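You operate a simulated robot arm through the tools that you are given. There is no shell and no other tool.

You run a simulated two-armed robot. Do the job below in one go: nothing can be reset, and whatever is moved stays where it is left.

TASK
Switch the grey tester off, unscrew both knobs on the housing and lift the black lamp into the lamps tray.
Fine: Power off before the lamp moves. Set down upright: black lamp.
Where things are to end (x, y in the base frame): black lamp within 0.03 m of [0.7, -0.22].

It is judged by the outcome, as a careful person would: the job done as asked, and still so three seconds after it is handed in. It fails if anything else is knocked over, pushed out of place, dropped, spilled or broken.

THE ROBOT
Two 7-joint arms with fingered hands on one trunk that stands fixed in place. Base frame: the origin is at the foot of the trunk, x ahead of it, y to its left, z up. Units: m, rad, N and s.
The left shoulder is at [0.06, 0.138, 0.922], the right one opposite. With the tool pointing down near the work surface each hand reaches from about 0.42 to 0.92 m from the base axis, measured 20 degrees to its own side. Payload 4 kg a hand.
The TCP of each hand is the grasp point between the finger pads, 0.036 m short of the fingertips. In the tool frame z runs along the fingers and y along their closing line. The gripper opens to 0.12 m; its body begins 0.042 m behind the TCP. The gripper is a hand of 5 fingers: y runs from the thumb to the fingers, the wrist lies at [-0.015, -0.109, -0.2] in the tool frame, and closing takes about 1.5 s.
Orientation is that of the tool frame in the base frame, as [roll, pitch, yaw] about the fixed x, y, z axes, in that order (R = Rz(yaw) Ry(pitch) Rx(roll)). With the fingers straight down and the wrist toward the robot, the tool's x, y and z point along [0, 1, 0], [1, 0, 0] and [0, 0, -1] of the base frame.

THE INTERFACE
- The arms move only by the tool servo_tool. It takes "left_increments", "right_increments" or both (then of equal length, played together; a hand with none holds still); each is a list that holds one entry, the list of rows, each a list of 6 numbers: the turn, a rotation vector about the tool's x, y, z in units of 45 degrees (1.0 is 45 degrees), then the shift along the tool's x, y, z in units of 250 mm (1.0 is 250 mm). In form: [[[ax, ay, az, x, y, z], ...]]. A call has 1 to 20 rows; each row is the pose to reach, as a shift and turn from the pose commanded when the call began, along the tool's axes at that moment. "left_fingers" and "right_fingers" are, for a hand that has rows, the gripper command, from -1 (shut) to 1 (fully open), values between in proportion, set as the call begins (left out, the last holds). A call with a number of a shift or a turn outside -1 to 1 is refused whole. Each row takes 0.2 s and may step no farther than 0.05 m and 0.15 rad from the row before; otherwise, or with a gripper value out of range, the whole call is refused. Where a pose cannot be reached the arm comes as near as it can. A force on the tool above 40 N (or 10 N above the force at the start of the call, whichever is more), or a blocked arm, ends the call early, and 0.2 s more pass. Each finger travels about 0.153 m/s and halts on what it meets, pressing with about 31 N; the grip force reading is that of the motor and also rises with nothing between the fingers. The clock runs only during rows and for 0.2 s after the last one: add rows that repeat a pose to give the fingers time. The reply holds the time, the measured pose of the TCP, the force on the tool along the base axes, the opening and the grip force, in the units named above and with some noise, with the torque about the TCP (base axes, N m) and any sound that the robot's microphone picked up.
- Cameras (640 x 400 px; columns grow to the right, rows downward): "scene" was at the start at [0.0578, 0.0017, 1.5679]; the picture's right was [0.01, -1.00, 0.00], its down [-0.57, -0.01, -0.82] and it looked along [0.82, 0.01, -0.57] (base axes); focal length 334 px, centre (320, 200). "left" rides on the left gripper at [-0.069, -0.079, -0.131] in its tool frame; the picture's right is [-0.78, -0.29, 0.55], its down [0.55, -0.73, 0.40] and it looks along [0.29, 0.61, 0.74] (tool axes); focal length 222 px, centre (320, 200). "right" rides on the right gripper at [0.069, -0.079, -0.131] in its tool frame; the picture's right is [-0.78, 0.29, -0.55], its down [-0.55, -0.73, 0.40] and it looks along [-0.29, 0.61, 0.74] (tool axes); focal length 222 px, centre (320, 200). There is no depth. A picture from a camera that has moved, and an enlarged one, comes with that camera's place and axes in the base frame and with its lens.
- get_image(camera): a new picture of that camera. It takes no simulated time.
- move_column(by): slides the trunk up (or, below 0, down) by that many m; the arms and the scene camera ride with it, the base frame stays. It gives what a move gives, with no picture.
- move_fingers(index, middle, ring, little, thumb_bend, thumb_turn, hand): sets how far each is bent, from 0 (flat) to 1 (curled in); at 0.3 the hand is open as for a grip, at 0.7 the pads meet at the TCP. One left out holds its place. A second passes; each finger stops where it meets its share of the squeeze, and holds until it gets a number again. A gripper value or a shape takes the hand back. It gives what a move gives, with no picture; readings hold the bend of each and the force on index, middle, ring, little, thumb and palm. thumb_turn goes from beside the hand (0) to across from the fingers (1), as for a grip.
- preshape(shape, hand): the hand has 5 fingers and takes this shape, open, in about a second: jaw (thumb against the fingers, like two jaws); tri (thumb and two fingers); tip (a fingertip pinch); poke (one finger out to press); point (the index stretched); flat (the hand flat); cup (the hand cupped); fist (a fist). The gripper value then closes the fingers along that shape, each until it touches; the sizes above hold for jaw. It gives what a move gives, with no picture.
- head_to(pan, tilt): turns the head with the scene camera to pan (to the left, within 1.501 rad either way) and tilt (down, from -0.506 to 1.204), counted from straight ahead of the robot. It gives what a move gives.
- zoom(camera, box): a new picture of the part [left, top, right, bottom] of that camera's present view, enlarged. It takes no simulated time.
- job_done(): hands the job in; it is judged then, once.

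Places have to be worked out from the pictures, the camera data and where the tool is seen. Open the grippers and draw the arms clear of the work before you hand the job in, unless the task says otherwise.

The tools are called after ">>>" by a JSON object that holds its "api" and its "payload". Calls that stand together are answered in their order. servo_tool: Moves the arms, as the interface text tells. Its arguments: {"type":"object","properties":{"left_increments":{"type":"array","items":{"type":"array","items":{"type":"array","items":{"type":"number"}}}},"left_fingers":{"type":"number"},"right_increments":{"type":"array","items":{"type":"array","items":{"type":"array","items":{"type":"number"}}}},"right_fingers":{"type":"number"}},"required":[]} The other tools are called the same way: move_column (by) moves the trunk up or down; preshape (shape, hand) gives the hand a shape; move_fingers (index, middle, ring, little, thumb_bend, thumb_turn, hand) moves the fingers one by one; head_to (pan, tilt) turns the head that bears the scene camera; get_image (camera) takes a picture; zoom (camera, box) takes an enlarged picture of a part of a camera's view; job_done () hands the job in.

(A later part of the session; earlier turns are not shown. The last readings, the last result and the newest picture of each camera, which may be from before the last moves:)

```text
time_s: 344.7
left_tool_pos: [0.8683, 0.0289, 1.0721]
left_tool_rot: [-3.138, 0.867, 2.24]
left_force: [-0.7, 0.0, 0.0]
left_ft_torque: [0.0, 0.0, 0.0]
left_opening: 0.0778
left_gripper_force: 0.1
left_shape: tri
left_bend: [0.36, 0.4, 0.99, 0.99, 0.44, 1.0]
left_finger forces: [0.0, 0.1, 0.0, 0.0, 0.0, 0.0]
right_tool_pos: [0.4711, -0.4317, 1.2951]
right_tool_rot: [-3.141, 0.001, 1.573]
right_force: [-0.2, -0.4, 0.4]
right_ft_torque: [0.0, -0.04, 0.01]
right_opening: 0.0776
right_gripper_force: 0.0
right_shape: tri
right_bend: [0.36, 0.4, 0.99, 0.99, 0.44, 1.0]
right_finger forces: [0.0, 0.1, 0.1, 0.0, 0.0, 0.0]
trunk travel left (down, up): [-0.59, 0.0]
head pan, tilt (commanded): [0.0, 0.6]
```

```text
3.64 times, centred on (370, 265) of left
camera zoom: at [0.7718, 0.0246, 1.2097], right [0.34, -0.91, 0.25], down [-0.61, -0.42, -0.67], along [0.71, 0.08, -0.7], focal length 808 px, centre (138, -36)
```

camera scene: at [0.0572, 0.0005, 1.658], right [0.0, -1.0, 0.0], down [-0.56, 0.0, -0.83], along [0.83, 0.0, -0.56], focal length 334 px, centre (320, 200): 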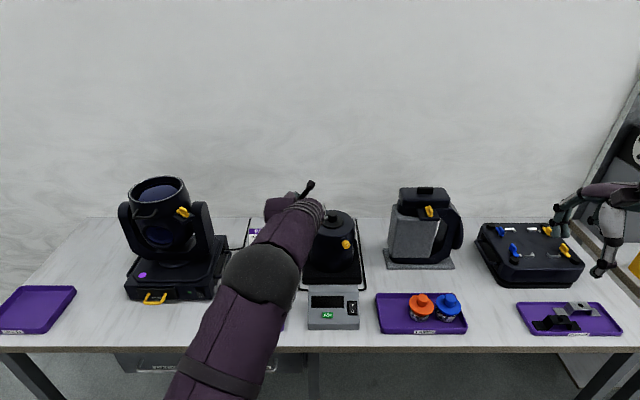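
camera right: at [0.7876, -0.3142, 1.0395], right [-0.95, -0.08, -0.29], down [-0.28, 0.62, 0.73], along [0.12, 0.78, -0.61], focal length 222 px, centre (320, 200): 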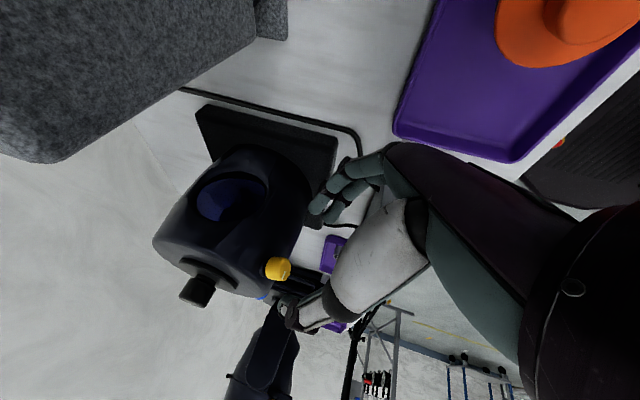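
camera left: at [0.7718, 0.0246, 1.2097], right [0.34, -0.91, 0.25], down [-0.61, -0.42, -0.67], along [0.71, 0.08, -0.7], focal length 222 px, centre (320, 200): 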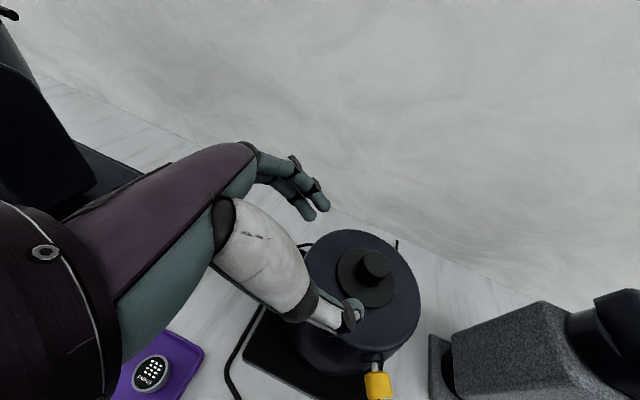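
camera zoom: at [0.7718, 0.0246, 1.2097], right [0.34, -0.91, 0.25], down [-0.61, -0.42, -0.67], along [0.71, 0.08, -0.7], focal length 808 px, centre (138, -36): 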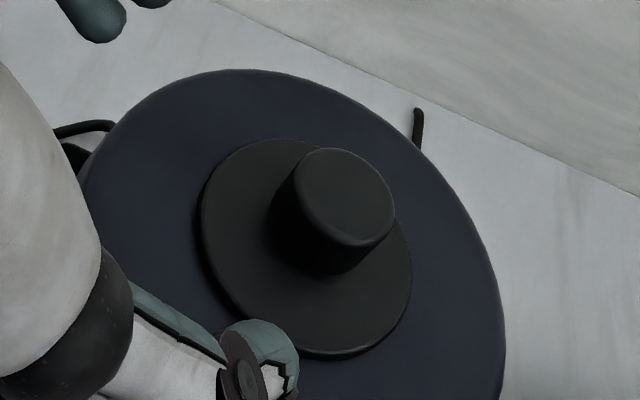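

Well aligned again (mid-cap at 110 mm ahead, within 3 mm). Approaching in two steps and then closing.

>>> {"api": "servo_tool", "payload": {"left_increments": [[[0, 0, 0, -0.006, -0.006, 0.06], [0, 0, 0, -0.012, -0.011, 0.12], [0, 0, 0, -0.012, -0.011, 0.18], [0, 0, 0, -0.012, -0.011, 0.24], [0, 0, 0, -0.012, -0.011, 0.28], [0, 0, 0, -0.012, -0.011, 0.318], [0, 0, 0, -0.012, -0.011, 0.318]]]}}

>>> {"api": "zoom", "payload": {"camera": "left", "box": [270, 180, 420, 320]}}

```text
time_s: 346.3
left_tool_pos: [0.9032, -0.0217, 1.0218]
left_tool_rot: [-3.136, 0.866, 2.241]
left_force: [-0.3, 0.4, 0.6]
left_ft_torque: [0.0, 0.02, -0.01]
left_opening: 0.0778
left_gripper_force: 0.0
left_shape: tri
left_bend: [0.36, 0.4, 0.99, 0.99, 0.44, 1.0]
left_finger forces: [0.0, 0.1, 0.0, 0.1, 0.0, 0.0]
right_tool_pos: [0.472, -0.4316, 1.2964]
right_tool_rot: [-3.14, -0.001, 1.57]
right_force: [0.4, 0.1, 0.4]
right_ft_torque: [0.01, 0.0, 0.01]
right_opening: 0.0778
right_gripper_force: 0.1
right_shape: tri
right_bend: [0.36, 0.4, 0.99, 0.99, 0.44, 1.0]
right_finger forces: [0.0, 0.0, 0.0, 0.1, 0.1, 0.0]
trunk travel left (down, up): [-0.59, 0.0]
head pan, tilt (commanded): [0.0, 0.6]
```

```text
2.86 times, centred on (345, 250) of left
camera zoom: at [0.807, -0.0265, 1.1581], right [0.34, -0.91, 0.24], down [-0.61, -0.41, -0.67], along [0.71, 0.08, -0.7], focal length 635 px, centre (249, 57)
```

zoom: 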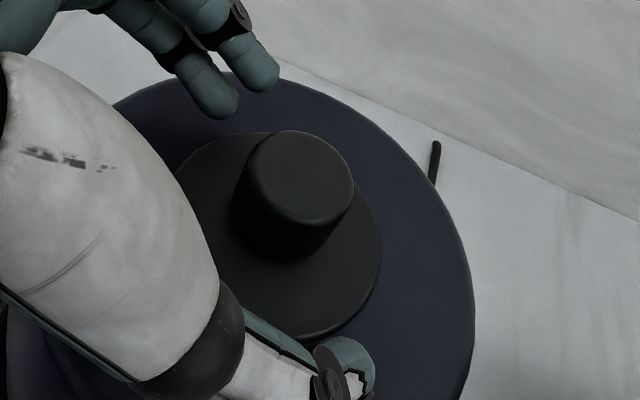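

Mid-cap is centred between the fingers. Closing.

>>> {"api": "servo_tool", "payload": {"left_increments": [[[0, 0, 0, 0, 0.004, 0], [0, 0, 0, 0, 0.004, 0], [0, 0, 0, 0, 0.004, 0], [0, 0, 0, 0, 0.004, 0], [0, 0, 0, 0, 0.004, 0], [0, 0, 0, 0, 0.004, 0]]], "left_fingers": -1.0}}

>>> {"api": "zoom", "payload": {"camera": "left", "box": [270, 180, 420, 320]}}

```text
time_s: 347.7
left_tool_pos: [0.9044, -0.0208, 1.0217]
left_tool_rot: [-3.135, 0.866, 2.242]
left_force: [-0.8, -0.1, 0.1]
left_ft_torque: [-0.01, 0.04, 0.0]
left_opening: 0.0251
left_gripper_force: 31.2
left_shape: tri
left_bend: [0.73, 0.59, 1.0, 1.0, 0.7, 1.0]
left_finger forces: [13.6, 12.9, 0.1, 0.0, 26.3, 0.0]
right_tool_pos: [0.4723, -0.4314, 1.2949]
right_tool_rot: [3.141, 0.0, 1.57]
right_force: [-0.5, -0.4, 0.6]
right_ft_torque: [0.02, 0.02, 0.03]
right_opening: 0.0777
right_gripper_force: 0.1
right_shape: tri
right_bend: [0.36, 0.4, 0.99, 0.99, 0.44, 1.0]
right_finger forces: [0.0, 0.0, 0.1, 0.1, 0.0, 0.0]
trunk travel left (down, up): [-0.59, 0.0]
head pan, tilt (commanded): [0.0, 0.6]
```

```text
2.86 times, centred on (345, 250) of left
camera zoom: at [0.8082, -0.0261, 1.1583], right [0.34, -0.91, 0.24], down [-0.61, -0.41, -0.67], along [0.71, 0.08, -0.7], focal length 635 px, centre (249, 57)
```

zoom: 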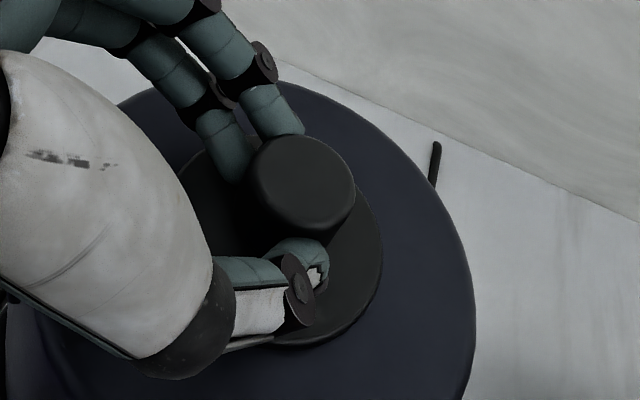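

Good grip (14/13/26 N). Lifting straight up, 2 cm first.

>>> {"api": "servo_tool", "payload": {"left_increments": [[[0, 0, 0, -0.0153, 0, -0.0129], [0, 0, 0, -0.0305, 0, -0.0259], [0, 0, 0, -0.0458, 0, -0.0388], [0, 0, 0, -0.061, 0, -0.0518], [0, 0, 0, -0.061, 0, -0.0518]]]}}

>>> {"api": "zoom", "payload": {"camera": "left", "box": [270, 180, 420, 320]}}

>>> {"api": "get_image", "payload": {"camera": "scene"}}

```text
time_s: 348.9
left_tool_pos: [0.9056, -0.0217, 1.0388]
left_tool_rot: [-3.137, 0.866, 2.24]
left_force: [-2.8, -1.6, -1.2]
left_ft_torque: [0.01, 0.19, -0.03]
left_opening: 0.025
left_gripper_force: 30.6
left_shape: tri
left_bend: [0.73, 0.59, 1.0, 1.0, 0.7, 1.0]
left_finger forces: [12.7, 12.9, 0.0, 0.1, 27.2, 0.0]
right_tool_pos: [0.4745, -0.4311, 1.2951]
right_tool_rot: [3.141, 0.0, 1.572]
right_force: [-0.2, -0.2, -0.3]
right_ft_torque: [-0.02, 0.0, 0.0]
right_opening: 0.0777
right_gripper_force: 0.0
right_shape: tri
right_bend: [0.36, 0.4, 0.99, 0.99, 0.44, 1.0]
right_finger forces: [0.0, 0.1, 0.0, 0.0, 0.0, 0.0]
trunk travel left (down, up): [-0.59, 0.0]
head pan, tilt (commanded): [0.0, 0.6]
```

```text
2.86 times, centred on (345, 250) of left
camera zoom: at [0.8097, -0.0259, 1.1773], right [0.34, -0.91, 0.24], down [-0.61, -0.41, -0.67], along [0.71, 0.08, -0.7], focal length 635 px, centre (249, 57)
```

zoom: 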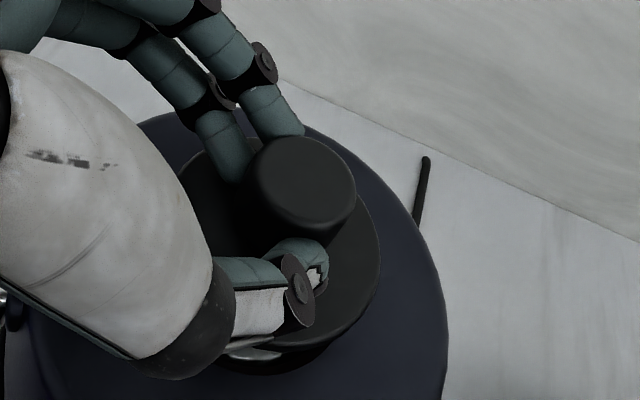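

```text
taken
camera scene: at [0.058, 0.0003, 1.6579], right [0.0, -1.0, 0.0], down [-0.57, 0.0, -0.82], along [0.82, 0.0, -0.57], focal length 334 px, centre (320, 200)
```

scene: 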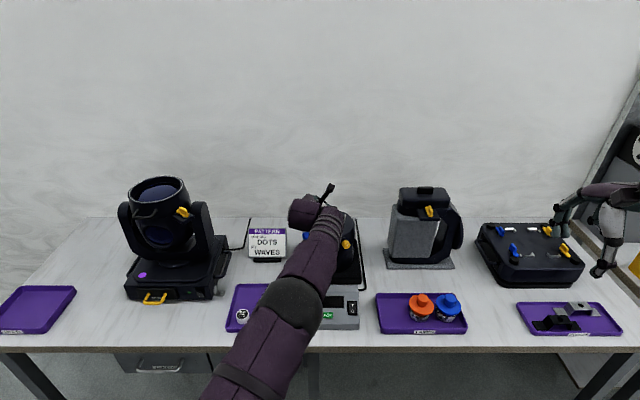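

Up 2 cm without trouble, and the elbow is still bent upward. Lifting further in small steps.

>>> {"api": "servo_tool", "payload": {"left_increments": [[[0, 0, 0, -0.0153, 0, -0.0129], [0, 0, 0, -0.0305, 0, -0.0259], [0, 0, 0, -0.0458, 0, -0.0388], [0, 0, 0, -0.061, 0, -0.0518], [0, 0, 0, -0.0763, 0, -0.0647], [0, 0, 0, -0.0763, 0, -0.0647]]]}}

>>> {"api": "zoom", "payload": {"camera": "left", "box": [250, 180, 430, 340]}}

>>> {"api": "zoom", "payload": {"camera": "scene", "box": [260, 180, 400, 320]}}

```text
time_s: 350.3
left_tool_pos: [0.9056, -0.0217, 1.0656]
left_tool_rot: [-3.137, 0.867, 2.241]
left_force: [0.7, 1.0, -1.2]
left_ft_torque: [0.06, 0.04, 0.0]
left_opening: 0.0244
left_gripper_force: 30.7
left_shape: tri
left_bend: [0.73, 0.59, 1.0, 1.0, 0.7, 1.0]
left_finger forces: [12.8, 13.6, 0.0, 0.0, 26.2, 0.0]
right_tool_pos: [0.4737, -0.4317, 1.2954]
right_tool_rot: [-3.14, 0.001, 1.571]
right_force: [0.4, -0.7, 0.6]
right_ft_torque: [-0.04, -0.01, 0.01]
right_opening: 0.078
right_gripper_force: 0.1
right_shape: tri
right_bend: [0.36, 0.4, 0.99, 0.99, 0.44, 1.0]
right_finger forces: [0.0, 0.0, 0.0, 0.0, 0.0, 0.0]
trunk travel left (down, up): [-0.59, 0.0]
head pan, tilt (commanded): [0.0, 0.6]
```

```text
2.50 times, centred on (340, 260) of left
camera zoom: at [0.8095, -0.0275, 1.2026], right [0.34, -0.91, 0.24], down [-0.61, -0.41, -0.67], along [0.71, 0.08, -0.7], focal length 555 px, centre (270, 50)
```

zoom: 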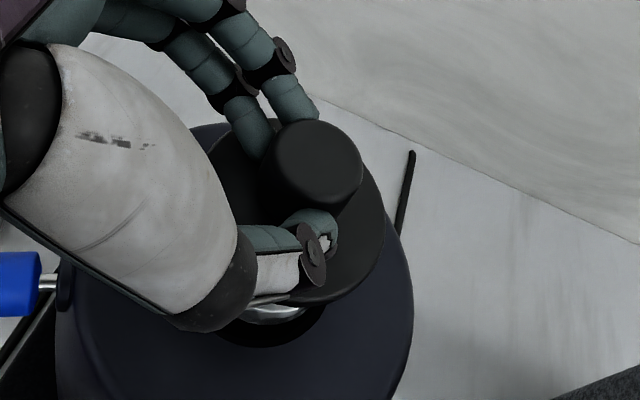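

```text
2.86 times, centred on (330, 250) of scene
camera zoom: at [0.0583, 0.0003, 1.6579], right [0.0, -1.0, 0.0], down [-0.57, 0.0, -0.82], along [0.82, 0.0, -0.57], focal length 955 px, centre (291, 57)
```

zoom: 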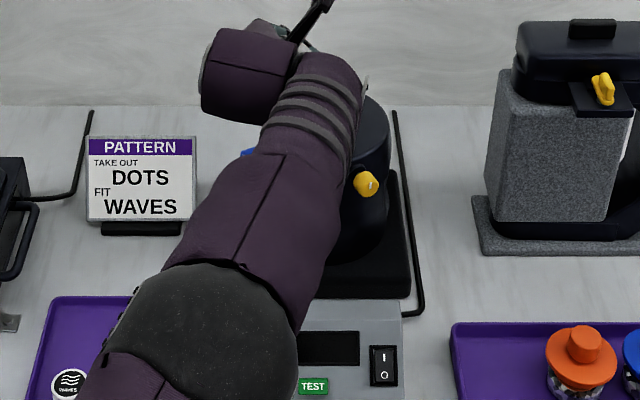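

Silvery lamp body is emerging from the housing. Continuing up another 3 cm.

>>> {"api": "servo_tool", "payload": {"left_increments": [[[0, 0, 0, -0.0153, 0, -0.0129], [0, 0, 0, -0.0305, 0, -0.0259], [0, 0, 0, -0.0458, 0, -0.0388], [0, 0, 0, -0.061, 0, -0.0518], [0, 0, 0, -0.0763, 0, -0.0647], [0, 0, 0, -0.0915, 0, -0.0776], [0, 0, 0, -0.0915, 0, -0.0776]]]}}

>>> {"api": "zoom", "payload": {"camera": "left", "box": [250, 180, 430, 340]}}

>>> {"api": "get_image", "payload": {"camera": "scene"}}

```text
time_s: 351.9
left_tool_pos: [0.9058, -0.021, 1.0956]
left_tool_rot: [-3.134, 0.865, 2.242]
left_force: [0.3, 0.1, -2.6]
left_ft_torque: [0.05, 0.02, -0.01]
left_opening: 0.0245
left_gripper_force: 30.9
left_shape: tri
left_bend: [0.73, 0.59, 1.0, 1.0, 0.7, 1.0]
left_finger forces: [12.7, 13.5, 0.0, 0.0, 26.2, 0.0]
right_tool_pos: [0.473, -0.431, 1.2952]
right_tool_rot: [3.141, 0.0, 1.572]
right_force: [-0.8, -1.7, -0.1]
right_ft_torque: [0.01, -0.02, -0.01]
right_opening: 0.0779
right_gripper_force: 0.0
right_shape: tri
right_bend: [0.36, 0.4, 0.99, 0.99, 0.44, 1.0]
right_finger forces: [0.1, 0.1, 0.1, 0.0, 0.0, 0.0]
trunk travel left (down, up): [-0.59, 0.0]
head pan, tilt (commanded): [0.0, 0.6]
```

```text
2.50 times, centred on (340, 260) of left
camera zoom: at [0.8096, -0.0254, 1.2324], right [0.34, -0.91, 0.24], down [-0.61, -0.41, -0.67], along [0.71, 0.08, -0.7], focal length 555 px, centre (270, 50)
```

zoom: 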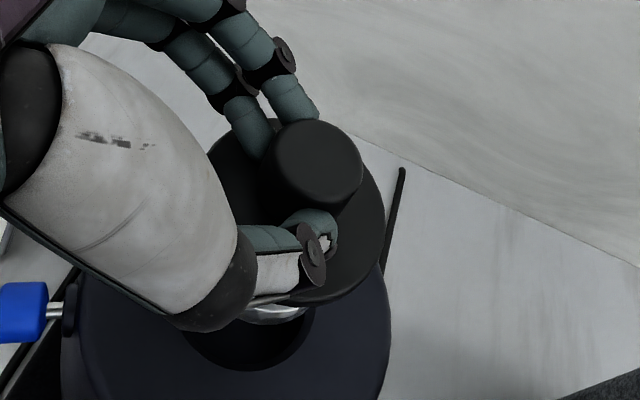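

```text
taken
camera scene: at [0.0582, 0.0003, 1.6579], right [0.0, -1.0, 0.0], down [-0.57, 0.0, -0.82], along [0.82, 0.0, -0.57], focal length 334 px, centre (320, 200)
```

scene: 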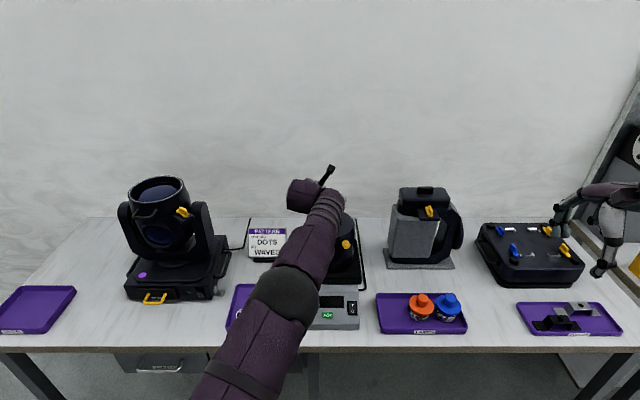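

The hole is now visible beneath the lamp. Raising 1.5 cm more for margin before moving sideways.

>>> {"api": "servo_tool", "payload": {"left_increments": [[[0, 0, 0, -0.0153, 0, -0.0129], [0, 0, 0, -0.0305, 0, -0.0259], [0, 0, 0, -0.0458, 0, -0.0388], [0, 0, 0, -0.0458, 0, -0.0388]]]}}

>>> {"api": "head_to", "payload": {"pan": -0.05, "tilt": 0.45}}

>>> {"api": "zoom", "payload": {"camera": "scene", "box": [240, 170, 400, 300]}}

>>> {"api": "get_image", "payload": {"camera": "right"}}

```text
time_s: 352.9
left_tool_pos: [0.906, -0.0205, 1.1093]
left_tool_rot: [-3.134, 0.866, 2.245]
left_force: [-0.6, -0.1, -2.8]
left_ft_torque: [0.02, 0.06, 0.01]
left_opening: 0.0246
left_gripper_force: 31.3
left_shape: tri
left_bend: [0.73, 0.59, 1.0, 1.0, 0.7, 1.0]
left_finger forces: [12.8, 13.6, 0.0, 0.1, 26.1, 0.0]
right_tool_pos: [0.4731, -0.4317, 1.296]
right_tool_rot: [3.141, -0.002, 1.571]
right_force: [-0.2, 0.6, 0.6]
right_ft_torque: [0.0, 0.01, 0.0]
right_opening: 0.0778
right_gripper_force: 0.0
right_shape: tri
right_bend: [0.36, 0.4, 0.99, 0.99, 0.44, 1.0]
right_finger forces: [0.0, 0.0, 0.1, 0.0, 0.0, 0.0]
trunk travel left (down, up): [-0.59, 0.0]
head pan, tilt (commanded): [0.0, 0.6]
```

```text
time_s: 353.6
left_tool_pos: [0.9054, -0.0209, 1.1097]
left_tool_rot: [-3.133, 0.866, 2.244]
left_force: [0.6, 1.1, -2.1]
left_ft_torque: [0.03, -0.01, 0.02]
left_opening: 0.0246
left_gripper_force: 31.0
left_shape: tri
left_bend: [0.73, 0.59, 1.0, 1.0, 0.7, 1.0]
left_finger forces: [12.8, 13.5, 0.0, 0.0, 26.2, 0.0]
right_tool_pos: [0.473, -0.4331, 1.2957]
right_tool_rot: [3.142, 0.0, 1.571]
right_force: [0.4, 0.4, 0.9]
right_ft_torque: [0.0, 0.03, -0.01]
right_opening: 0.0776
right_gripper_force: 0.0
right_shape: tri
right_bend: [0.36, 0.4, 0.99, 0.99, 0.44, 1.0]
right_finger forces: [0.0, 0.0, 0.0, 0.1, 0.0, 0.0]
trunk travel left (down, up): [-0.59, 0.0]
head pan, tilt (commanded): [-0.051, 0.45]
```

```text
3.08 times, centred on (320, 235) of scene
camera zoom: at [0.0616, -0.0043, 1.6714], right [-0.05, -1.0, 0.0], down [-0.44, 0.02, -0.9], along [0.9, -0.05, -0.44], focal length 1029 px, centre (320, 92)
```

zoom: 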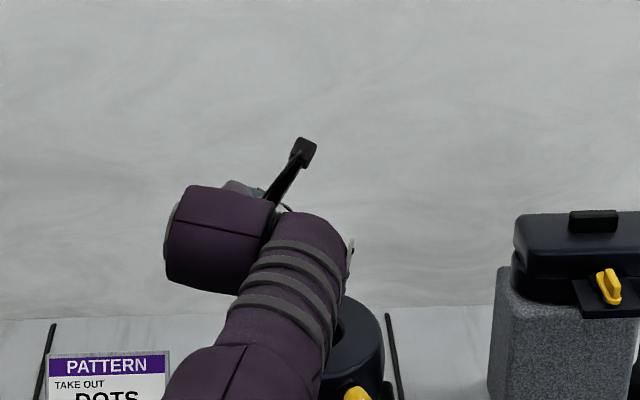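

```text
taken
camera right: at [0.3945, -0.3634, 1.4267], right [0.29, -0.79, 0.55], down [-0.74, -0.55, -0.4], along [0.61, -0.29, -0.74], focal length 222 px, centre (320, 200)
```

right: 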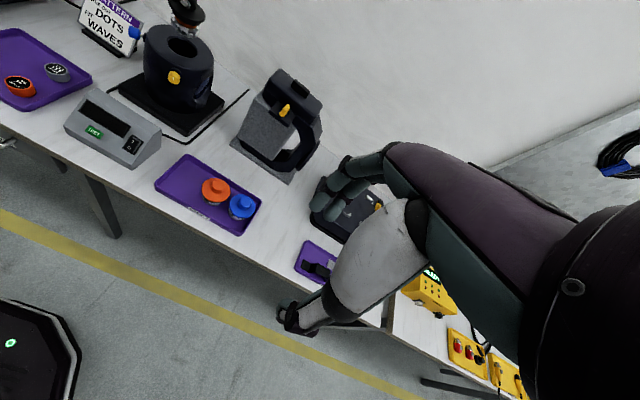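

The right hand's camera shows the open housing with the lamp held above it. Zooming there to verify clearance.

>>> {"api": "zoom", "payload": {"camera": "right", "box": [130, 0, 250, 110]}}

>>> {"api": "zoom", "payload": {"camera": "right", "box": [150, 140, 270, 240]}}

```text
3.64 times, centred on (190, 55) of right
camera zoom: at [0.3945, -0.3634, 1.4267], right [0.29, -0.79, 0.55], down [-0.74, -0.55, -0.4], along [0.61, -0.29, -0.74], focal length 808 px, centre (793, 727)
```

zoom: 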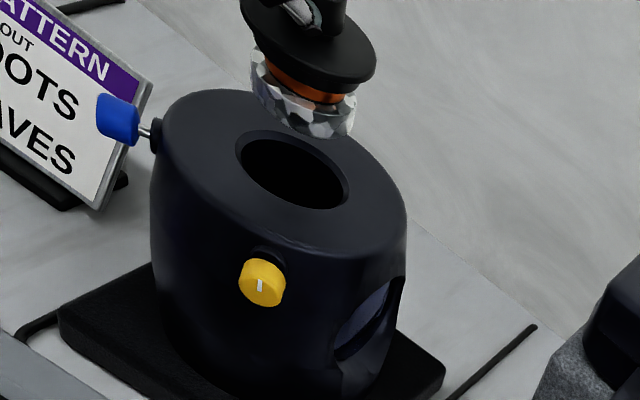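

```text
4.00 times, centred on (210, 190) of right
camera zoom: at [0.3945, -0.3634, 1.4267], right [0.29, -0.79, 0.55], down [-0.74, -0.55, -0.4], along [0.61, -0.29, -0.74], focal length 888 px, centre (760, 240)
```

zoom: 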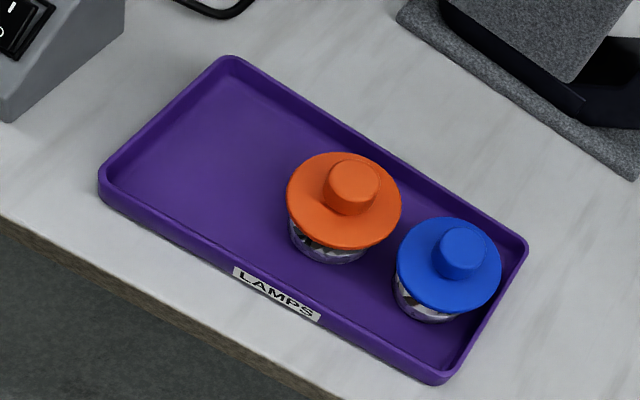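

The lamp is completely clear of the housing. The tray spans x 0.64–0.76, y −0.18 to −0.42 with the left slot at [0.70, −0.22] free. I'll carry the lamp horizontally toward it in two slow moves.

>>> {"api": "servo_tool", "payload": {"left_increments": [[[0, 0, 0, 0, -0.05, 0.001], [0, 0, 0, -0.001, -0.12, 0.002], [0, 0, 0, -0.001, -0.2, 0.003], [0, 0, 0, -0.002, -0.28, 0.004], [0, 0, 0, -0.002, -0.36, 0.005], [0, 0, 0, -0.003, -0.44, 0.006], [0, 0, 0, -0.003, -0.52, 0.007], [0, 0, 0, -0.004, -0.568, 0.008], [0, 0, 0, -0.004, -0.568, 0.008]]]}}

>>> {"api": "head_to", "payload": {"pan": 0.0, "tilt": 0.6}}

>>> {"api": "get_image", "payload": {"camera": "scene"}}

>>> {"api": "get_image", "payload": {"camera": "right"}}

```text
time_s: 355.6
left_tool_pos: [0.7946, -0.1098, 1.1075]
left_tool_rot: [-3.131, 0.864, 2.246]
left_force: [-0.8, -0.3, -2.4]
left_ft_torque: [0.03, 0.07, 0.02]
left_opening: 0.0241
left_gripper_force: 30.7
left_shape: tri
left_bend: [0.73, 0.59, 1.0, 1.0, 0.7, 1.0]
left_finger forces: [12.7, 13.6, 0.1, 0.0, 26.1, 0.1]
right_tool_pos: [0.4725, -0.4317, 1.2962]
right_tool_rot: [3.141, 0.001, 1.572]
right_force: [-0.4, 0.3, 0.4]
right_ft_torque: [0.0, -0.02, -0.02]
right_opening: 0.0778
right_gripper_force: 0.1
right_shape: tri
right_bend: [0.36, 0.4, 0.99, 0.99, 0.44, 1.0]
right_finger forces: [0.0, 0.0, 0.0, 0.1, 0.0, 0.0]
trunk travel left (down, up): [-0.59, 0.0]
head pan, tilt (commanded): [-0.051, 0.45]
```

```text
time_s: 356.3
left_tool_pos: [0.795, -0.11, 1.1077]
left_tool_rot: [-3.135, 0.865, 2.244]
left_force: [-0.2, 0.1, -1.8]
left_ft_torque: [0.04, 0.05, 0.01]
left_opening: 0.0244
left_gripper_force: 31.1
left_shape: tri
left_bend: [0.73, 0.59, 1.0, 1.0, 0.7, 1.0]
left_finger forces: [12.7, 13.6, 0.1, 0.0, 26.0, 0.1]
right_tool_pos: [0.4728, -0.4315, 1.2964]
right_tool_rot: [3.141, -0.002, 1.572]
right_force: [0.1, 0.8, 0.3]
right_ft_torque: [-0.01, 0.02, -0.02]
right_opening: 0.0777
right_gripper_force: 0.1
right_shape: tri
right_bend: [0.36, 0.4, 0.99, 0.99, 0.44, 1.0]
right_finger forces: [0.0, 0.0, 0.1, 0.1, 0.1, 0.0]
trunk travel left (down, up): [-0.59, 0.0]
head pan, tilt (commanded): [0.0, 0.6]
```

```text
taken
camera scene: at [0.0581, 0.0003, 1.658], right [0.0, -1.0, 0.0], down [-0.56, 0.0, -0.83], along [0.83, 0.0, -0.56], focal length 334 px, centre (320, 200)
```

scene: 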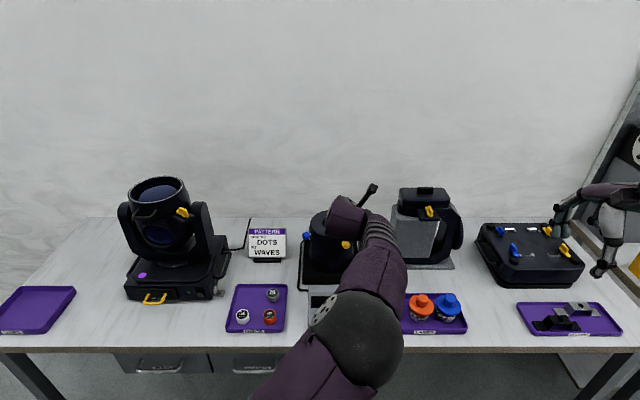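

```text
taken
camera right: at [0.3945, -0.3634, 1.4267], right [0.29, -0.79, 0.55], down [-0.74, -0.55, -0.4], along [0.61, -0.29, -0.74], focal length 222 px, centre (320, 200)
```

right: 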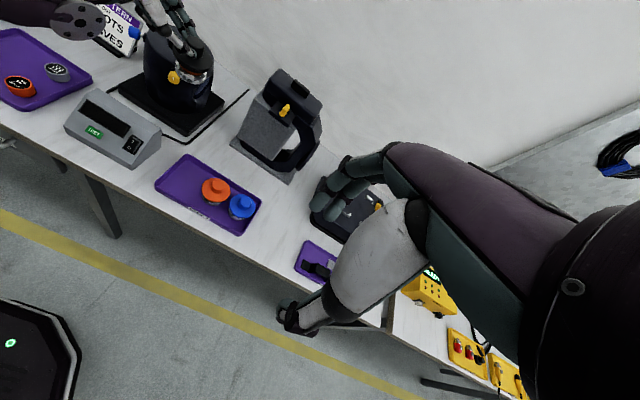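

Carrying continues smoothly. Second half of the move to above the slot.

>>> {"api": "servo_tool", "payload": {"left_increments": [[[0, 0, 0, 0, -0.05, 0.001], [0, 0, 0, -0.001, -0.12, 0.002], [0, 0, 0, -0.001, -0.2, 0.003], [0, 0, 0, -0.002, -0.28, 0.004], [0, 0, 0, -0.002, -0.36, 0.005], [0, 0, 0, -0.003, -0.44, 0.006], [0, 0, 0, -0.003, -0.52, 0.007], [0, 0, 0, -0.003, -0.564, 0.008], [0, 0, 0, -0.003, -0.564, 0.008]]]}}

>>> {"api": "get_image", "payload": {"camera": "scene"}}

>>> {"api": "get_image", "payload": {"camera": "right"}}

>>> {"api": "get_image", "payload": {"camera": "left"}}

```text
time_s: 358.3
left_tool_pos: [0.6859, -0.2006, 1.1096]
left_tool_rot: [-3.132, 0.866, 2.245]
left_force: [-0.3, 0.1, -1.5]
left_ft_torque: [0.03, 0.03, 0.0]
left_opening: 0.0243
left_gripper_force: 30.6
left_shape: tri
left_bend: [0.73, 0.59, 1.0, 1.0, 0.7, 1.0]
left_finger forces: [12.6, 13.6, 0.1, 0.0, 26.0, 0.0]
right_tool_pos: [0.472, -0.4321, 1.2956]
right_tool_rot: [-3.142, 0.0, 1.57]
right_force: [-0.6, 0.9, 0.3]
right_ft_torque: [-0.01, 0.01, 0.01]
right_opening: 0.0776
right_gripper_force: 0.1
right_shape: tri
right_bend: [0.36, 0.4, 0.99, 0.99, 0.44, 1.0]
right_finger forces: [0.0, 0.0, 0.0, 0.0, 0.0, 0.0]
trunk travel left (down, up): [-0.59, 0.0]
head pan, tilt (commanded): [0.0, 0.6]
```

```text
taken
camera scene: at [0.0581, 0.0003, 1.6579], right [0.0, -1.0, 0.0], down [-0.57, 0.0, -0.82], along [0.82, 0.0, -0.57], focal length 334 px, centre (320, 200)
```

scene: 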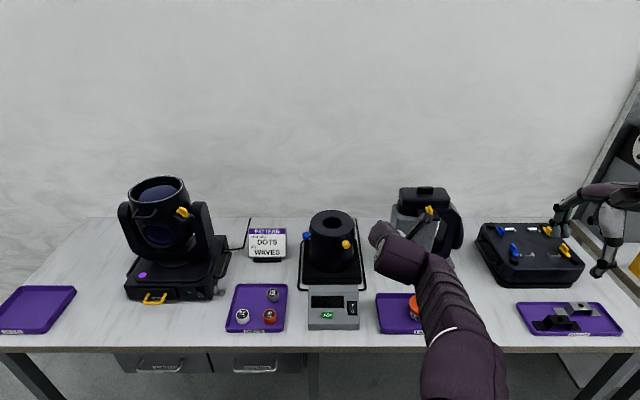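

```text
taken
camera right: at [0.3945, -0.3634, 1.4268], right [0.29, -0.79, 0.55], down [-0.74, -0.55, -0.4], along [0.61, -0.29, -0.74], focal length 222 px, centre (320, 200)
```

right: 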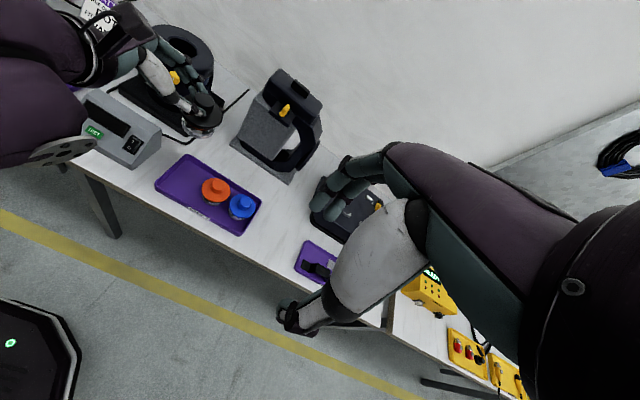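

```text
taken
camera left: at [0.5884, -0.2052, 1.247], right [0.34, -0.91, 0.24], down [-0.61, -0.41, -0.67], along [0.71, 0.08, -0.7], focal length 222 px, centre (320, 200)
```

left: 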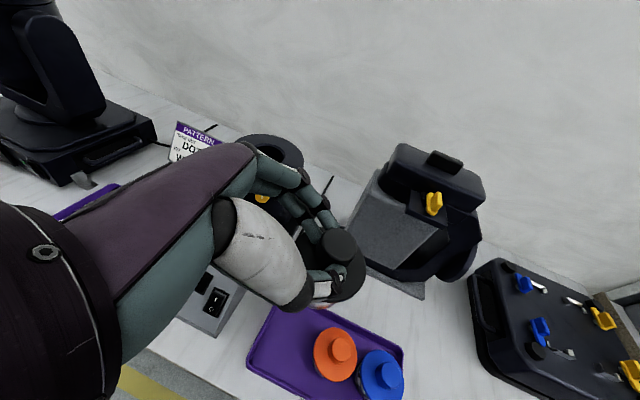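

The lamp is over the left slot. Lowering 11 cm (still above the neighbouring lamps) and checking alignment.

>>> {"api": "servo_tool", "payload": {"left_increments": [[[0, 0, 0, 0.048, 0, 0.041], [0, 0, 0, 0.096, 0, 0.082], [0, 0, 0, 0.144, 0.001, 0.122], [0, 0, 0, 0.192, 0.001, 0.163], [0, 0, 0, 0.24, 0.001, 0.204], [0, 0, 0, 0.288, 0.002, 0.245], [0, 0, 0, 0.336, 0.002, 0.286], [0, 0, 0, 0.336, 0.002, 0.286]]]}}

>>> {"api": "get_image", "payload": {"camera": "scene"}}

>>> {"api": "zoom", "payload": {"camera": "right", "box": [90, 60, 290, 250]}}

>>> {"api": "get_image", "payload": {"camera": "left"}}

```text
time_s: 360.1
left_tool_pos: [0.6866, -0.1995, 0.9996]
left_tool_rot: [-3.136, 0.864, 2.242]
left_force: [0.0, 0.2, -2.5]
left_ft_torque: [0.05, 0.05, 0.03]
left_opening: 0.0247
left_gripper_force: 30.5
left_shape: tri
left_bend: [0.73, 0.59, 1.0, 1.0, 0.7, 1.0]
left_finger forces: [12.6, 13.8, 0.0, 0.0, 26.0, 0.1]
right_tool_pos: [0.4731, -0.4319, 1.295]
right_tool_rot: [-3.141, 0.0, 1.571]
right_force: [0.7, -0.8, -0.3]
right_ft_torque: [-0.03, -0.03, 0.0]
right_opening: 0.0778
right_gripper_force: 0.0
right_shape: tri
right_bend: [0.36, 0.4, 0.99, 0.99, 0.44, 1.0]
right_finger forces: [0.0, 0.1, 0.0, 0.0, 0.0, 0.1]
trunk travel left (down, up): [-0.59, 0.0]
head pan, tilt (commanded): [0.0, 0.6]
```

```text
taken
camera scene: at [0.0579, 0.0003, 1.6579], right [0.0, -1.0, 0.0], down [-0.57, 0.0, -0.82], along [0.82, 0.0, -0.57], focal length 334 px, centre (320, 200)
```

scene: 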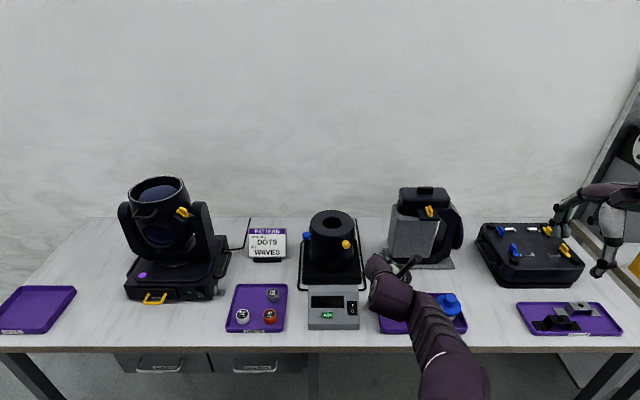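

```text
2.11 times, centred on (190, 155) of right
camera zoom: at [0.3943, -0.3634, 1.4268], right [0.29, -0.79, 0.55], down [-0.74, -0.55, -0.4], along [0.61, -0.29, -0.74], focal length 468 px, centre (594, 295)
```

zoom: 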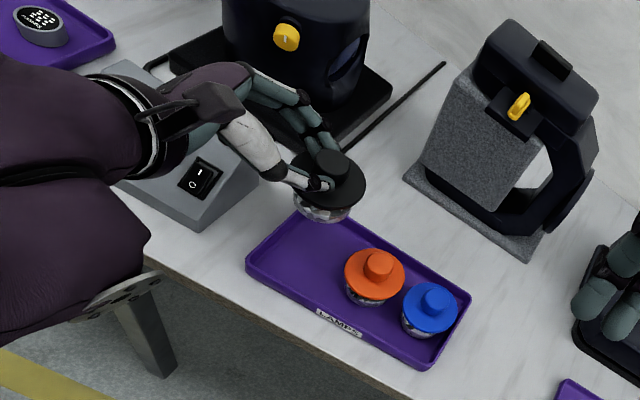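

```text
taken
camera left: at [0.5906, -0.2037, 1.1369], right [0.34, -0.91, 0.24], down [-0.61, -0.41, -0.67], along [0.71, 0.08, -0.7], focal length 222 px, centre (320, 200)
```

left: 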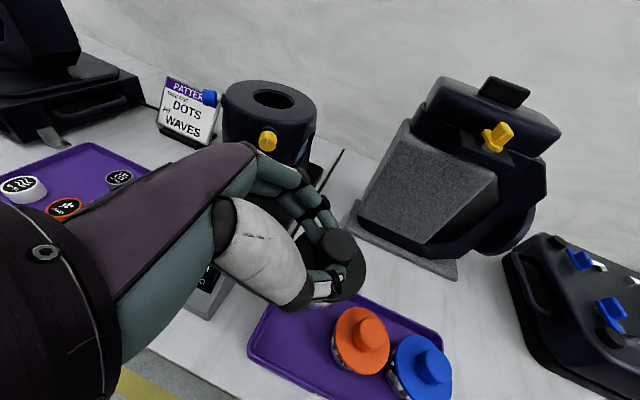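

Lamp axis reads [0.704, −0.2195] — right on target, upright, with ~8 mm gap to the orange lamp. Lowering another 8 cm and checking again.

>>> {"api": "servo_tool", "payload": {"left_increments": [[[0, 0, 0, 0.038, 0, 0.032], [0, 0, 0, 0.076, 0, 0.065], [0, 0, 0, 0.114, 0.001, 0.097], [0, 0, 0, 0.152, 0.001, 0.13], [0, 0, 0, 0.19, 0.001, 0.162], [0, 0, 0, 0.228, 0.001, 0.194], [0, 0, 0, 0.24, 0.001, 0.204], [0, 0, 0, 0.24, 0.001, 0.204]]]}}

>>> {"api": "zoom", "payload": {"camera": "right", "box": [110, 80, 270, 240]}}

>>> {"api": "zoom", "payload": {"camera": "left", "box": [190, 180, 450, 400]}}

>>> {"api": "get_image", "payload": {"camera": "scene"}}

```text
time_s: 361.9
left_tool_pos: [0.6865, -0.1993, 0.9206]
left_tool_rot: [-3.135, 0.865, 2.242]
left_force: [0.7, 0.2, -2.5]
left_ft_torque: [0.01, 0.04, 0.01]
left_opening: 0.0246
left_gripper_force: 30.8
left_shape: tri
left_bend: [0.73, 0.59, 1.0, 1.0, 0.7, 1.0]
left_finger forces: [12.6, 13.7, 0.0, 0.0, 26.0, 0.0]
right_tool_pos: [0.4734, -0.4313, 1.2949]
right_tool_rot: [-3.14, 0.0, 1.57]
right_force: [0.1, 0.4, 0.5]
right_ft_torque: [0.0, 0.03, 0.01]
right_opening: 0.0779
right_gripper_force: 0.1
right_shape: tri
right_bend: [0.36, 0.4, 0.99, 0.99, 0.44, 1.0]
right_finger forces: [0.1, 0.0, 0.1, 0.1, 0.0, 0.0]
trunk travel left (down, up): [-0.59, 0.0]
head pan, tilt (commanded): [0.0, 0.6]
```

```text
2.50 times, centred on (190, 160) of right
camera zoom: at [0.3944, -0.3635, 1.4267], right [0.29, -0.79, 0.55], down [-0.74, -0.55, -0.4], along [0.61, -0.29, -0.74], focal length 555 px, centre (645, 300)
```

zoom: 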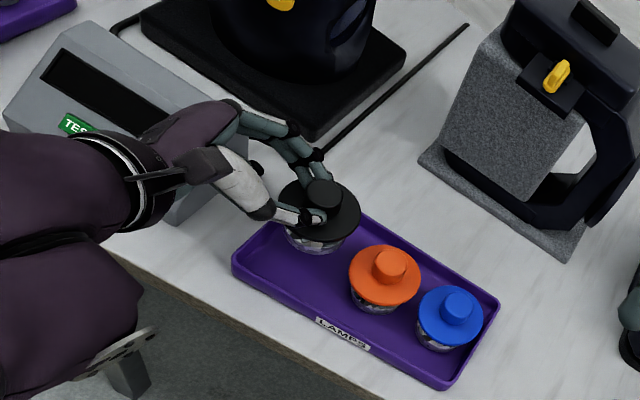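

```text
1.82 times, centred on (320, 290) of left
camera zoom: at [0.5906, -0.2046, 1.0578], right [0.34, -0.91, 0.24], down [-0.61, -0.41, -0.67], along [0.71, 0.08, -0.7], focal length 404 px, centre (320, 36)
```

zoom: 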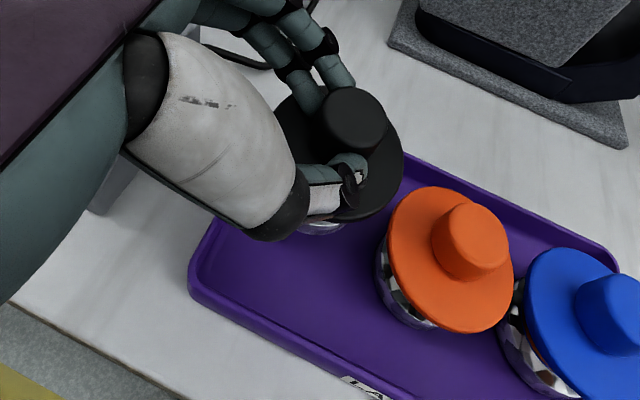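

```text
taken
camera scene: at [0.0581, 0.0002, 1.6579], right [0.0, -1.0, 0.0], down [-0.57, 0.0, -0.82], along [0.82, 0.0, -0.57], focal length 334 px, centre (320, 200)
```

scene: 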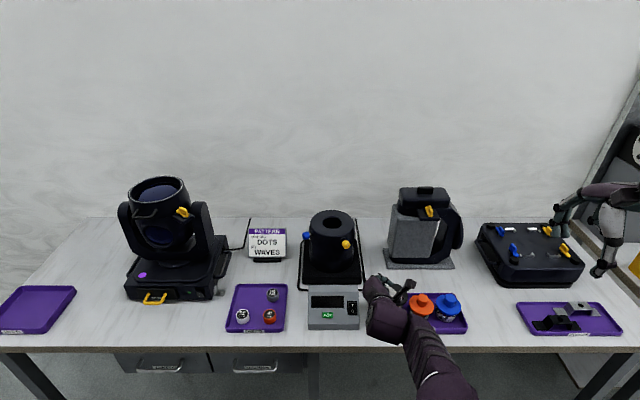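

Everything is lined up. Final slow descent, watching for the contact force.

>>> {"api": "servo_tool", "payload": {"left_increments": [[[0, 0, 0, 0.015, 0, 0.013], [0, 0, 0, 0.03, 0, 0.026], [0, 0, 0, 0.046, 0, 0.039], [0, 0, 0, 0.061, 0, 0.052], [0, 0, 0, 0.073, 0, 0.062], [0, 0, 0, 0.073, 0, 0.062]]]}}

>>> {"api": "zoom", "payload": {"camera": "right", "box": [150, 110, 250, 220]}}

```text
time_s: 363.3
left_tool_pos: [0.686, -0.1999, 0.8951]
left_tool_rot: [-3.136, 0.867, 2.241]
left_force: [0.1, 0.2, -2.5]
left_ft_torque: [0.06, 0.05, 0.01]
left_opening: 0.0244
left_gripper_force: 30.9
left_shape: tri
left_bend: [0.73, 0.59, 1.0, 1.0, 0.7, 1.0]
left_finger forces: [12.5, 13.7, 0.0, 0.0, 25.8, 0.0]
right_tool_pos: [0.4738, -0.4329, 1.2957]
right_tool_rot: [-3.141, -0.001, 1.57]
right_force: [0.0, -0.5, -0.1]
right_ft_torque: [-0.01, -0.01, 0.02]
right_opening: 0.0777
right_gripper_force: 0.0
right_shape: tri
right_bend: [0.36, 0.4, 0.99, 0.99, 0.44, 1.0]
right_finger forces: [0.0, 0.0, 0.1, 0.0, 0.0, 0.0]
trunk travel left (down, up): [-0.59, 0.0]
head pan, tilt (commanded): [0.0, 0.6]
```

```text
3.64 times, centred on (200, 165) of right
camera zoom: at [0.3944, -0.3635, 1.4268], right [0.29, -0.79, 0.55], down [-0.74, -0.55, -0.4], along [0.61, -0.29, -0.74], focal length 808 px, centre (756, 327)
```

zoom: 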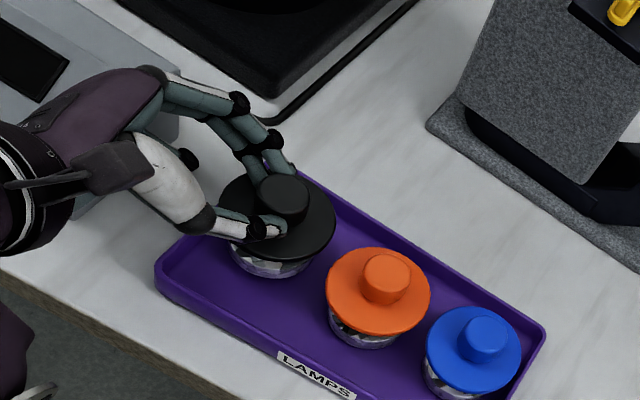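

Not touching yet. Continuing down in ~2 mm steps until the weight is taken.

>>> {"api": "servo_tool", "payload": {"left_increments": [[[0, 0, 0, 0.006, 0, 0.005], [0, 0, 0, 0.012, 0, 0.01], [0, 0, 0, 0.018, 0, 0.0155], [0, 0, 0, 0.018, 0, 0.0155]]]}}

```text
time_s: 364.3
left_tool_pos: [0.685, -0.1993, 0.8908]
left_tool_rot: [-3.136, 0.866, 2.244]
left_force: [0.0, -0.4, -2.0]
left_ft_torque: [0.05, 0.02, 0.0]
left_opening: 0.0242
left_gripper_force: 31.2
left_shape: tri
left_bend: [0.73, 0.59, 1.0, 1.0, 0.7, 1.0]
left_finger forces: [12.6, 13.6, 0.0, 0.0, 25.9, 0.0]
right_tool_pos: [0.4726, -0.4319, 1.2961]
right_tool_rot: [-3.139, 0.0, 1.571]
right_force: [0.1, -0.1, 0.7]
right_ft_torque: [0.01, 0.0, 0.0]
right_opening: 0.0777
right_gripper_force: 0.1
right_shape: tri
right_bend: [0.36, 0.4, 0.99, 0.99, 0.44, 1.0]
right_finger forces: [0.0, 0.0, 0.0, 0.0, 0.0, 0.0]
trunk travel left (down, up): [-0.59, 0.0]
head pan, tilt (commanded): [0.0, 0.6]
```

>>> {"api": "servo_tool", "payload": {"left_increments": [[[0, 0, 0, 0.006, 0, 0.005], [0, 0, 0, 0.012, 0, 0.01], [0, 0, 0, 0.018, 0, 0.0155], [0, 0, 0, 0.018, 0, 0.0155]]]}}

>>> {"api": "zoom", "payload": {"camera": "right", "box": [160, 120, 240, 210]}}

```text
time_s: 365.3
left_tool_pos: [0.6855, -0.1994, 0.884]
left_tool_rot: [-3.136, 0.866, 2.242]
left_force: [-0.4, 0.0, -2.5]
left_ft_torque: [0.02, 0.05, 0.01]
left_opening: 0.0239
left_gripper_force: 30.5
left_shape: tri
left_bend: [0.73, 0.59, 1.0, 1.0, 0.7, 1.0]
left_finger forces: [12.7, 13.6, 0.1, 0.1, 25.9, 0.0]
right_tool_pos: [0.4733, -0.4321, 1.2952]
right_tool_rot: [-3.141, 0.002, 1.57]
right_force: [-0.4, -0.2, 0.7]
right_ft_torque: [0.01, 0.02, 0.05]
right_opening: 0.0779
right_gripper_force: 0.0
right_shape: tri
right_bend: [0.36, 0.4, 0.99, 0.99, 0.44, 1.0]
right_finger forces: [0.1, 0.0, 0.1, 0.0, 0.1, 0.1]
trunk travel left (down, up): [-0.59, 0.0]
head pan, tilt (commanded): [0.0, 0.6]
```

```text
4.44 times, centred on (200, 165) of right
camera zoom: at [0.3944, -0.3635, 1.4267], right [0.29, -0.79, 0.55], down [-0.74, -0.55, -0.4], along [0.61, -0.29, -0.74], focal length 987 px, centre (853, 356)
```

zoom: 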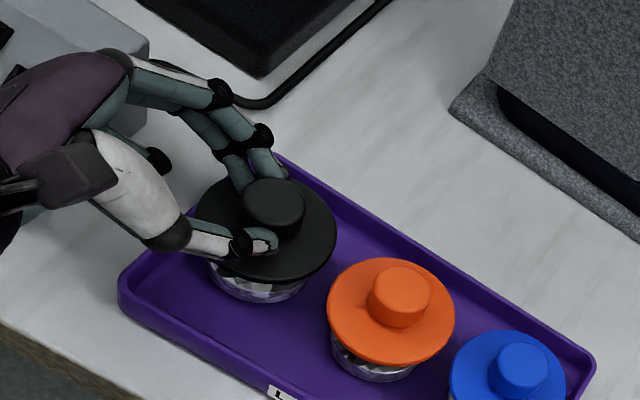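

>>> {"api": "servo_tool", "payload": {"left_increments": [[[0, 0, 0, 0.005, 0, 0.004], [0, 0, 0, 0.01, 0, 0.0085], [0, 0, 0, 0.015, 0, 0.013], [0, 0, 0, 0.015, 0, 0.013]]]}}

```text
time_s: 366.3
left_tool_pos: [0.6857, -0.1993, 0.8815]
left_tool_rot: [-3.135, 0.869, 2.244]
left_force: [0.0, 1.2, 0.9]
left_ft_torque: [-0.04, 0.0, 0.01]
left_opening: 0.0243
left_gripper_force: 30.9
left_shape: tri
left_bend: [0.73, 0.59, 1.0, 1.0, 0.7, 1.0]
left_finger forces: [13.5, 14.0, 0.0, 0.0, 26.4, 0.0]
right_tool_pos: [0.4723, -0.4324, 1.2954]
right_tool_rot: [-3.141, 0.001, 1.572]
right_force: [-0.3, 0.4, 0.3]
right_ft_torque: [0.0, 0.02, -0.01]
right_opening: 0.0778
right_gripper_force: 0.0
right_shape: tri
right_bend: [0.36, 0.4, 0.99, 0.99, 0.44, 1.0]
right_finger forces: [0.0, 0.0, 0.0, 0.0, 0.0, 0.1]
trunk travel left (down, up): [-0.59, 0.0]
head pan, tilt (commanded): [0.0, 0.6]
```

The weight has transferred to the tray (force went from −2.5 to +0.9 N). Checking the lamp from both cameras before releasing.

>>> {"api": "zoom", "payload": {"camera": "right", "box": [150, 110, 250, 220]}}

>>> {"api": "zoom", "payload": {"camera": "left", "box": [240, 180, 440, 340]}}

>>> {"api": "zoom", "payload": {"camera": "scene", "box": [340, 260, 480, 350]}}

```text
3.64 times, centred on (200, 165) of right
camera zoom: at [0.3942, -0.3633, 1.4269], right [0.29, -0.79, 0.55], down [-0.74, -0.55, -0.4], along [0.61, -0.29, -0.74], focal length 808 px, centre (756, 327)
```

zoom: 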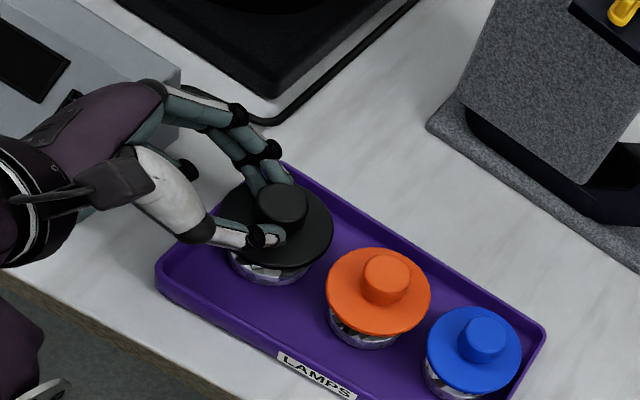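

```text
2.50 times, centred on (340, 260) of left
camera zoom: at [0.5897, -0.2041, 1.019], right [0.34, -0.91, 0.25], down [-0.61, -0.42, -0.67], along [0.71, 0.08, -0.7], focal length 555 px, centre (270, 50)
```

zoom: 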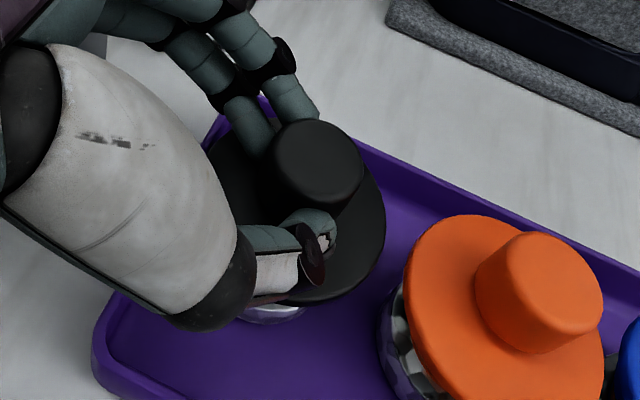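

```text
4.44 times, centred on (410, 305) of scene
camera zoom: at [0.0578, 0.0004, 1.658], right [0.0, -1.0, 0.0], down [-0.56, 0.0, -0.83], along [0.83, 0.0, -0.56], focal length 1486 px, centre (-80, -267)
```

zoom: 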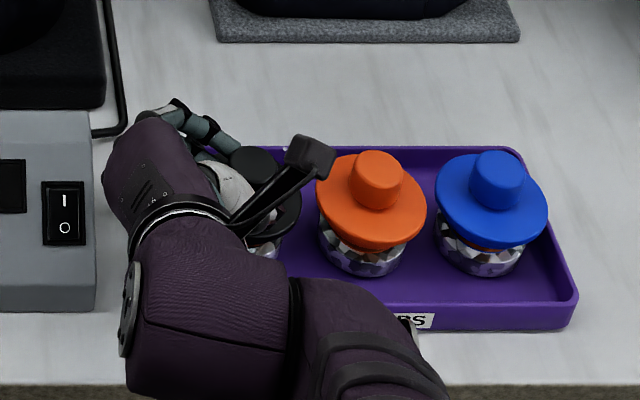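

The black lamp stands in the slot next to the orange one. Opening the fingers, then retreating along them.

>>> {"api": "servo_tool", "payload": {"left_increments": [[[0, 0, 0, 0, 0, 0], [0, 0, 0, 0, 0, 0], [0, 0, 0, 0, 0, 0], [0, 0, 0, 0, 0, 0]]], "left_fingers": 0.1}}

>>> {"api": "zoom", "payload": {"camera": "right", "box": [150, 110, 250, 220]}}

>>> {"api": "zoom", "payload": {"camera": "left", "box": [240, 180, 440, 340]}}

```text
time_s: 367.3
left_tool_pos: [0.6856, -0.1989, 0.8811]
left_tool_rot: [-3.136, 0.865, 2.24]
left_force: [0.2, 0.0, 0.2]
left_ft_torque: [-0.02, 0.02, 0.03]
left_opening: 0.0655
left_gripper_force: 0.0
left_shape: tri
left_bend: [0.4, 0.44, 0.99, 0.99, 0.52, 1.0]
left_finger forces: [0.1, 0.0, 0.0, 0.0, 0.0, 0.1]
right_tool_pos: [0.4727, -0.4317, 1.2966]
right_tool_rot: [-3.14, -0.001, 1.57]
right_force: [0.1, 0.5, -0.7]
right_ft_torque: [-0.02, 0.02, -0.02]
right_opening: 0.0778
right_gripper_force: 0.0
right_shape: tri
right_bend: [0.36, 0.4, 0.99, 0.99, 0.44, 1.0]
right_finger forces: [0.0, 0.0, 0.0, 0.0, 0.1, 0.1]
trunk travel left (down, up): [-0.59, 0.0]
head pan, tilt (commanded): [0.0, 0.6]
```

```text
3.64 times, centred on (200, 165) of right
camera zoom: at [0.3942, -0.3634, 1.4268], right [0.29, -0.79, 0.55], down [-0.74, -0.55, -0.4], along [0.61, -0.29, -0.74], focal length 808 px, centre (756, 327)
```

zoom: 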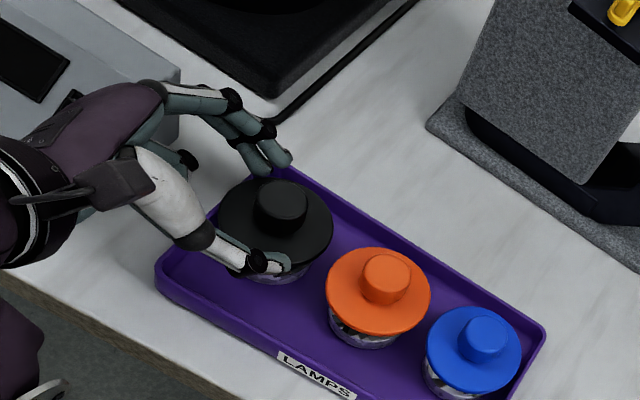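

```text
2.50 times, centred on (340, 260) of left
camera zoom: at [0.5896, -0.2043, 1.0186], right [0.34, -0.91, 0.24], down [-0.61, -0.41, -0.67], along [0.71, 0.08, -0.7], focal length 555 px, centre (270, 50)
```

zoom: 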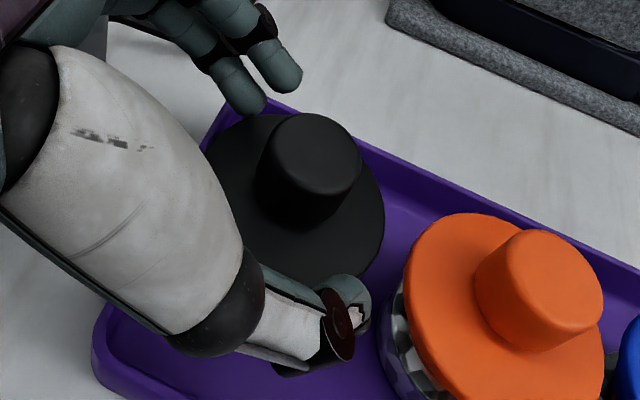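

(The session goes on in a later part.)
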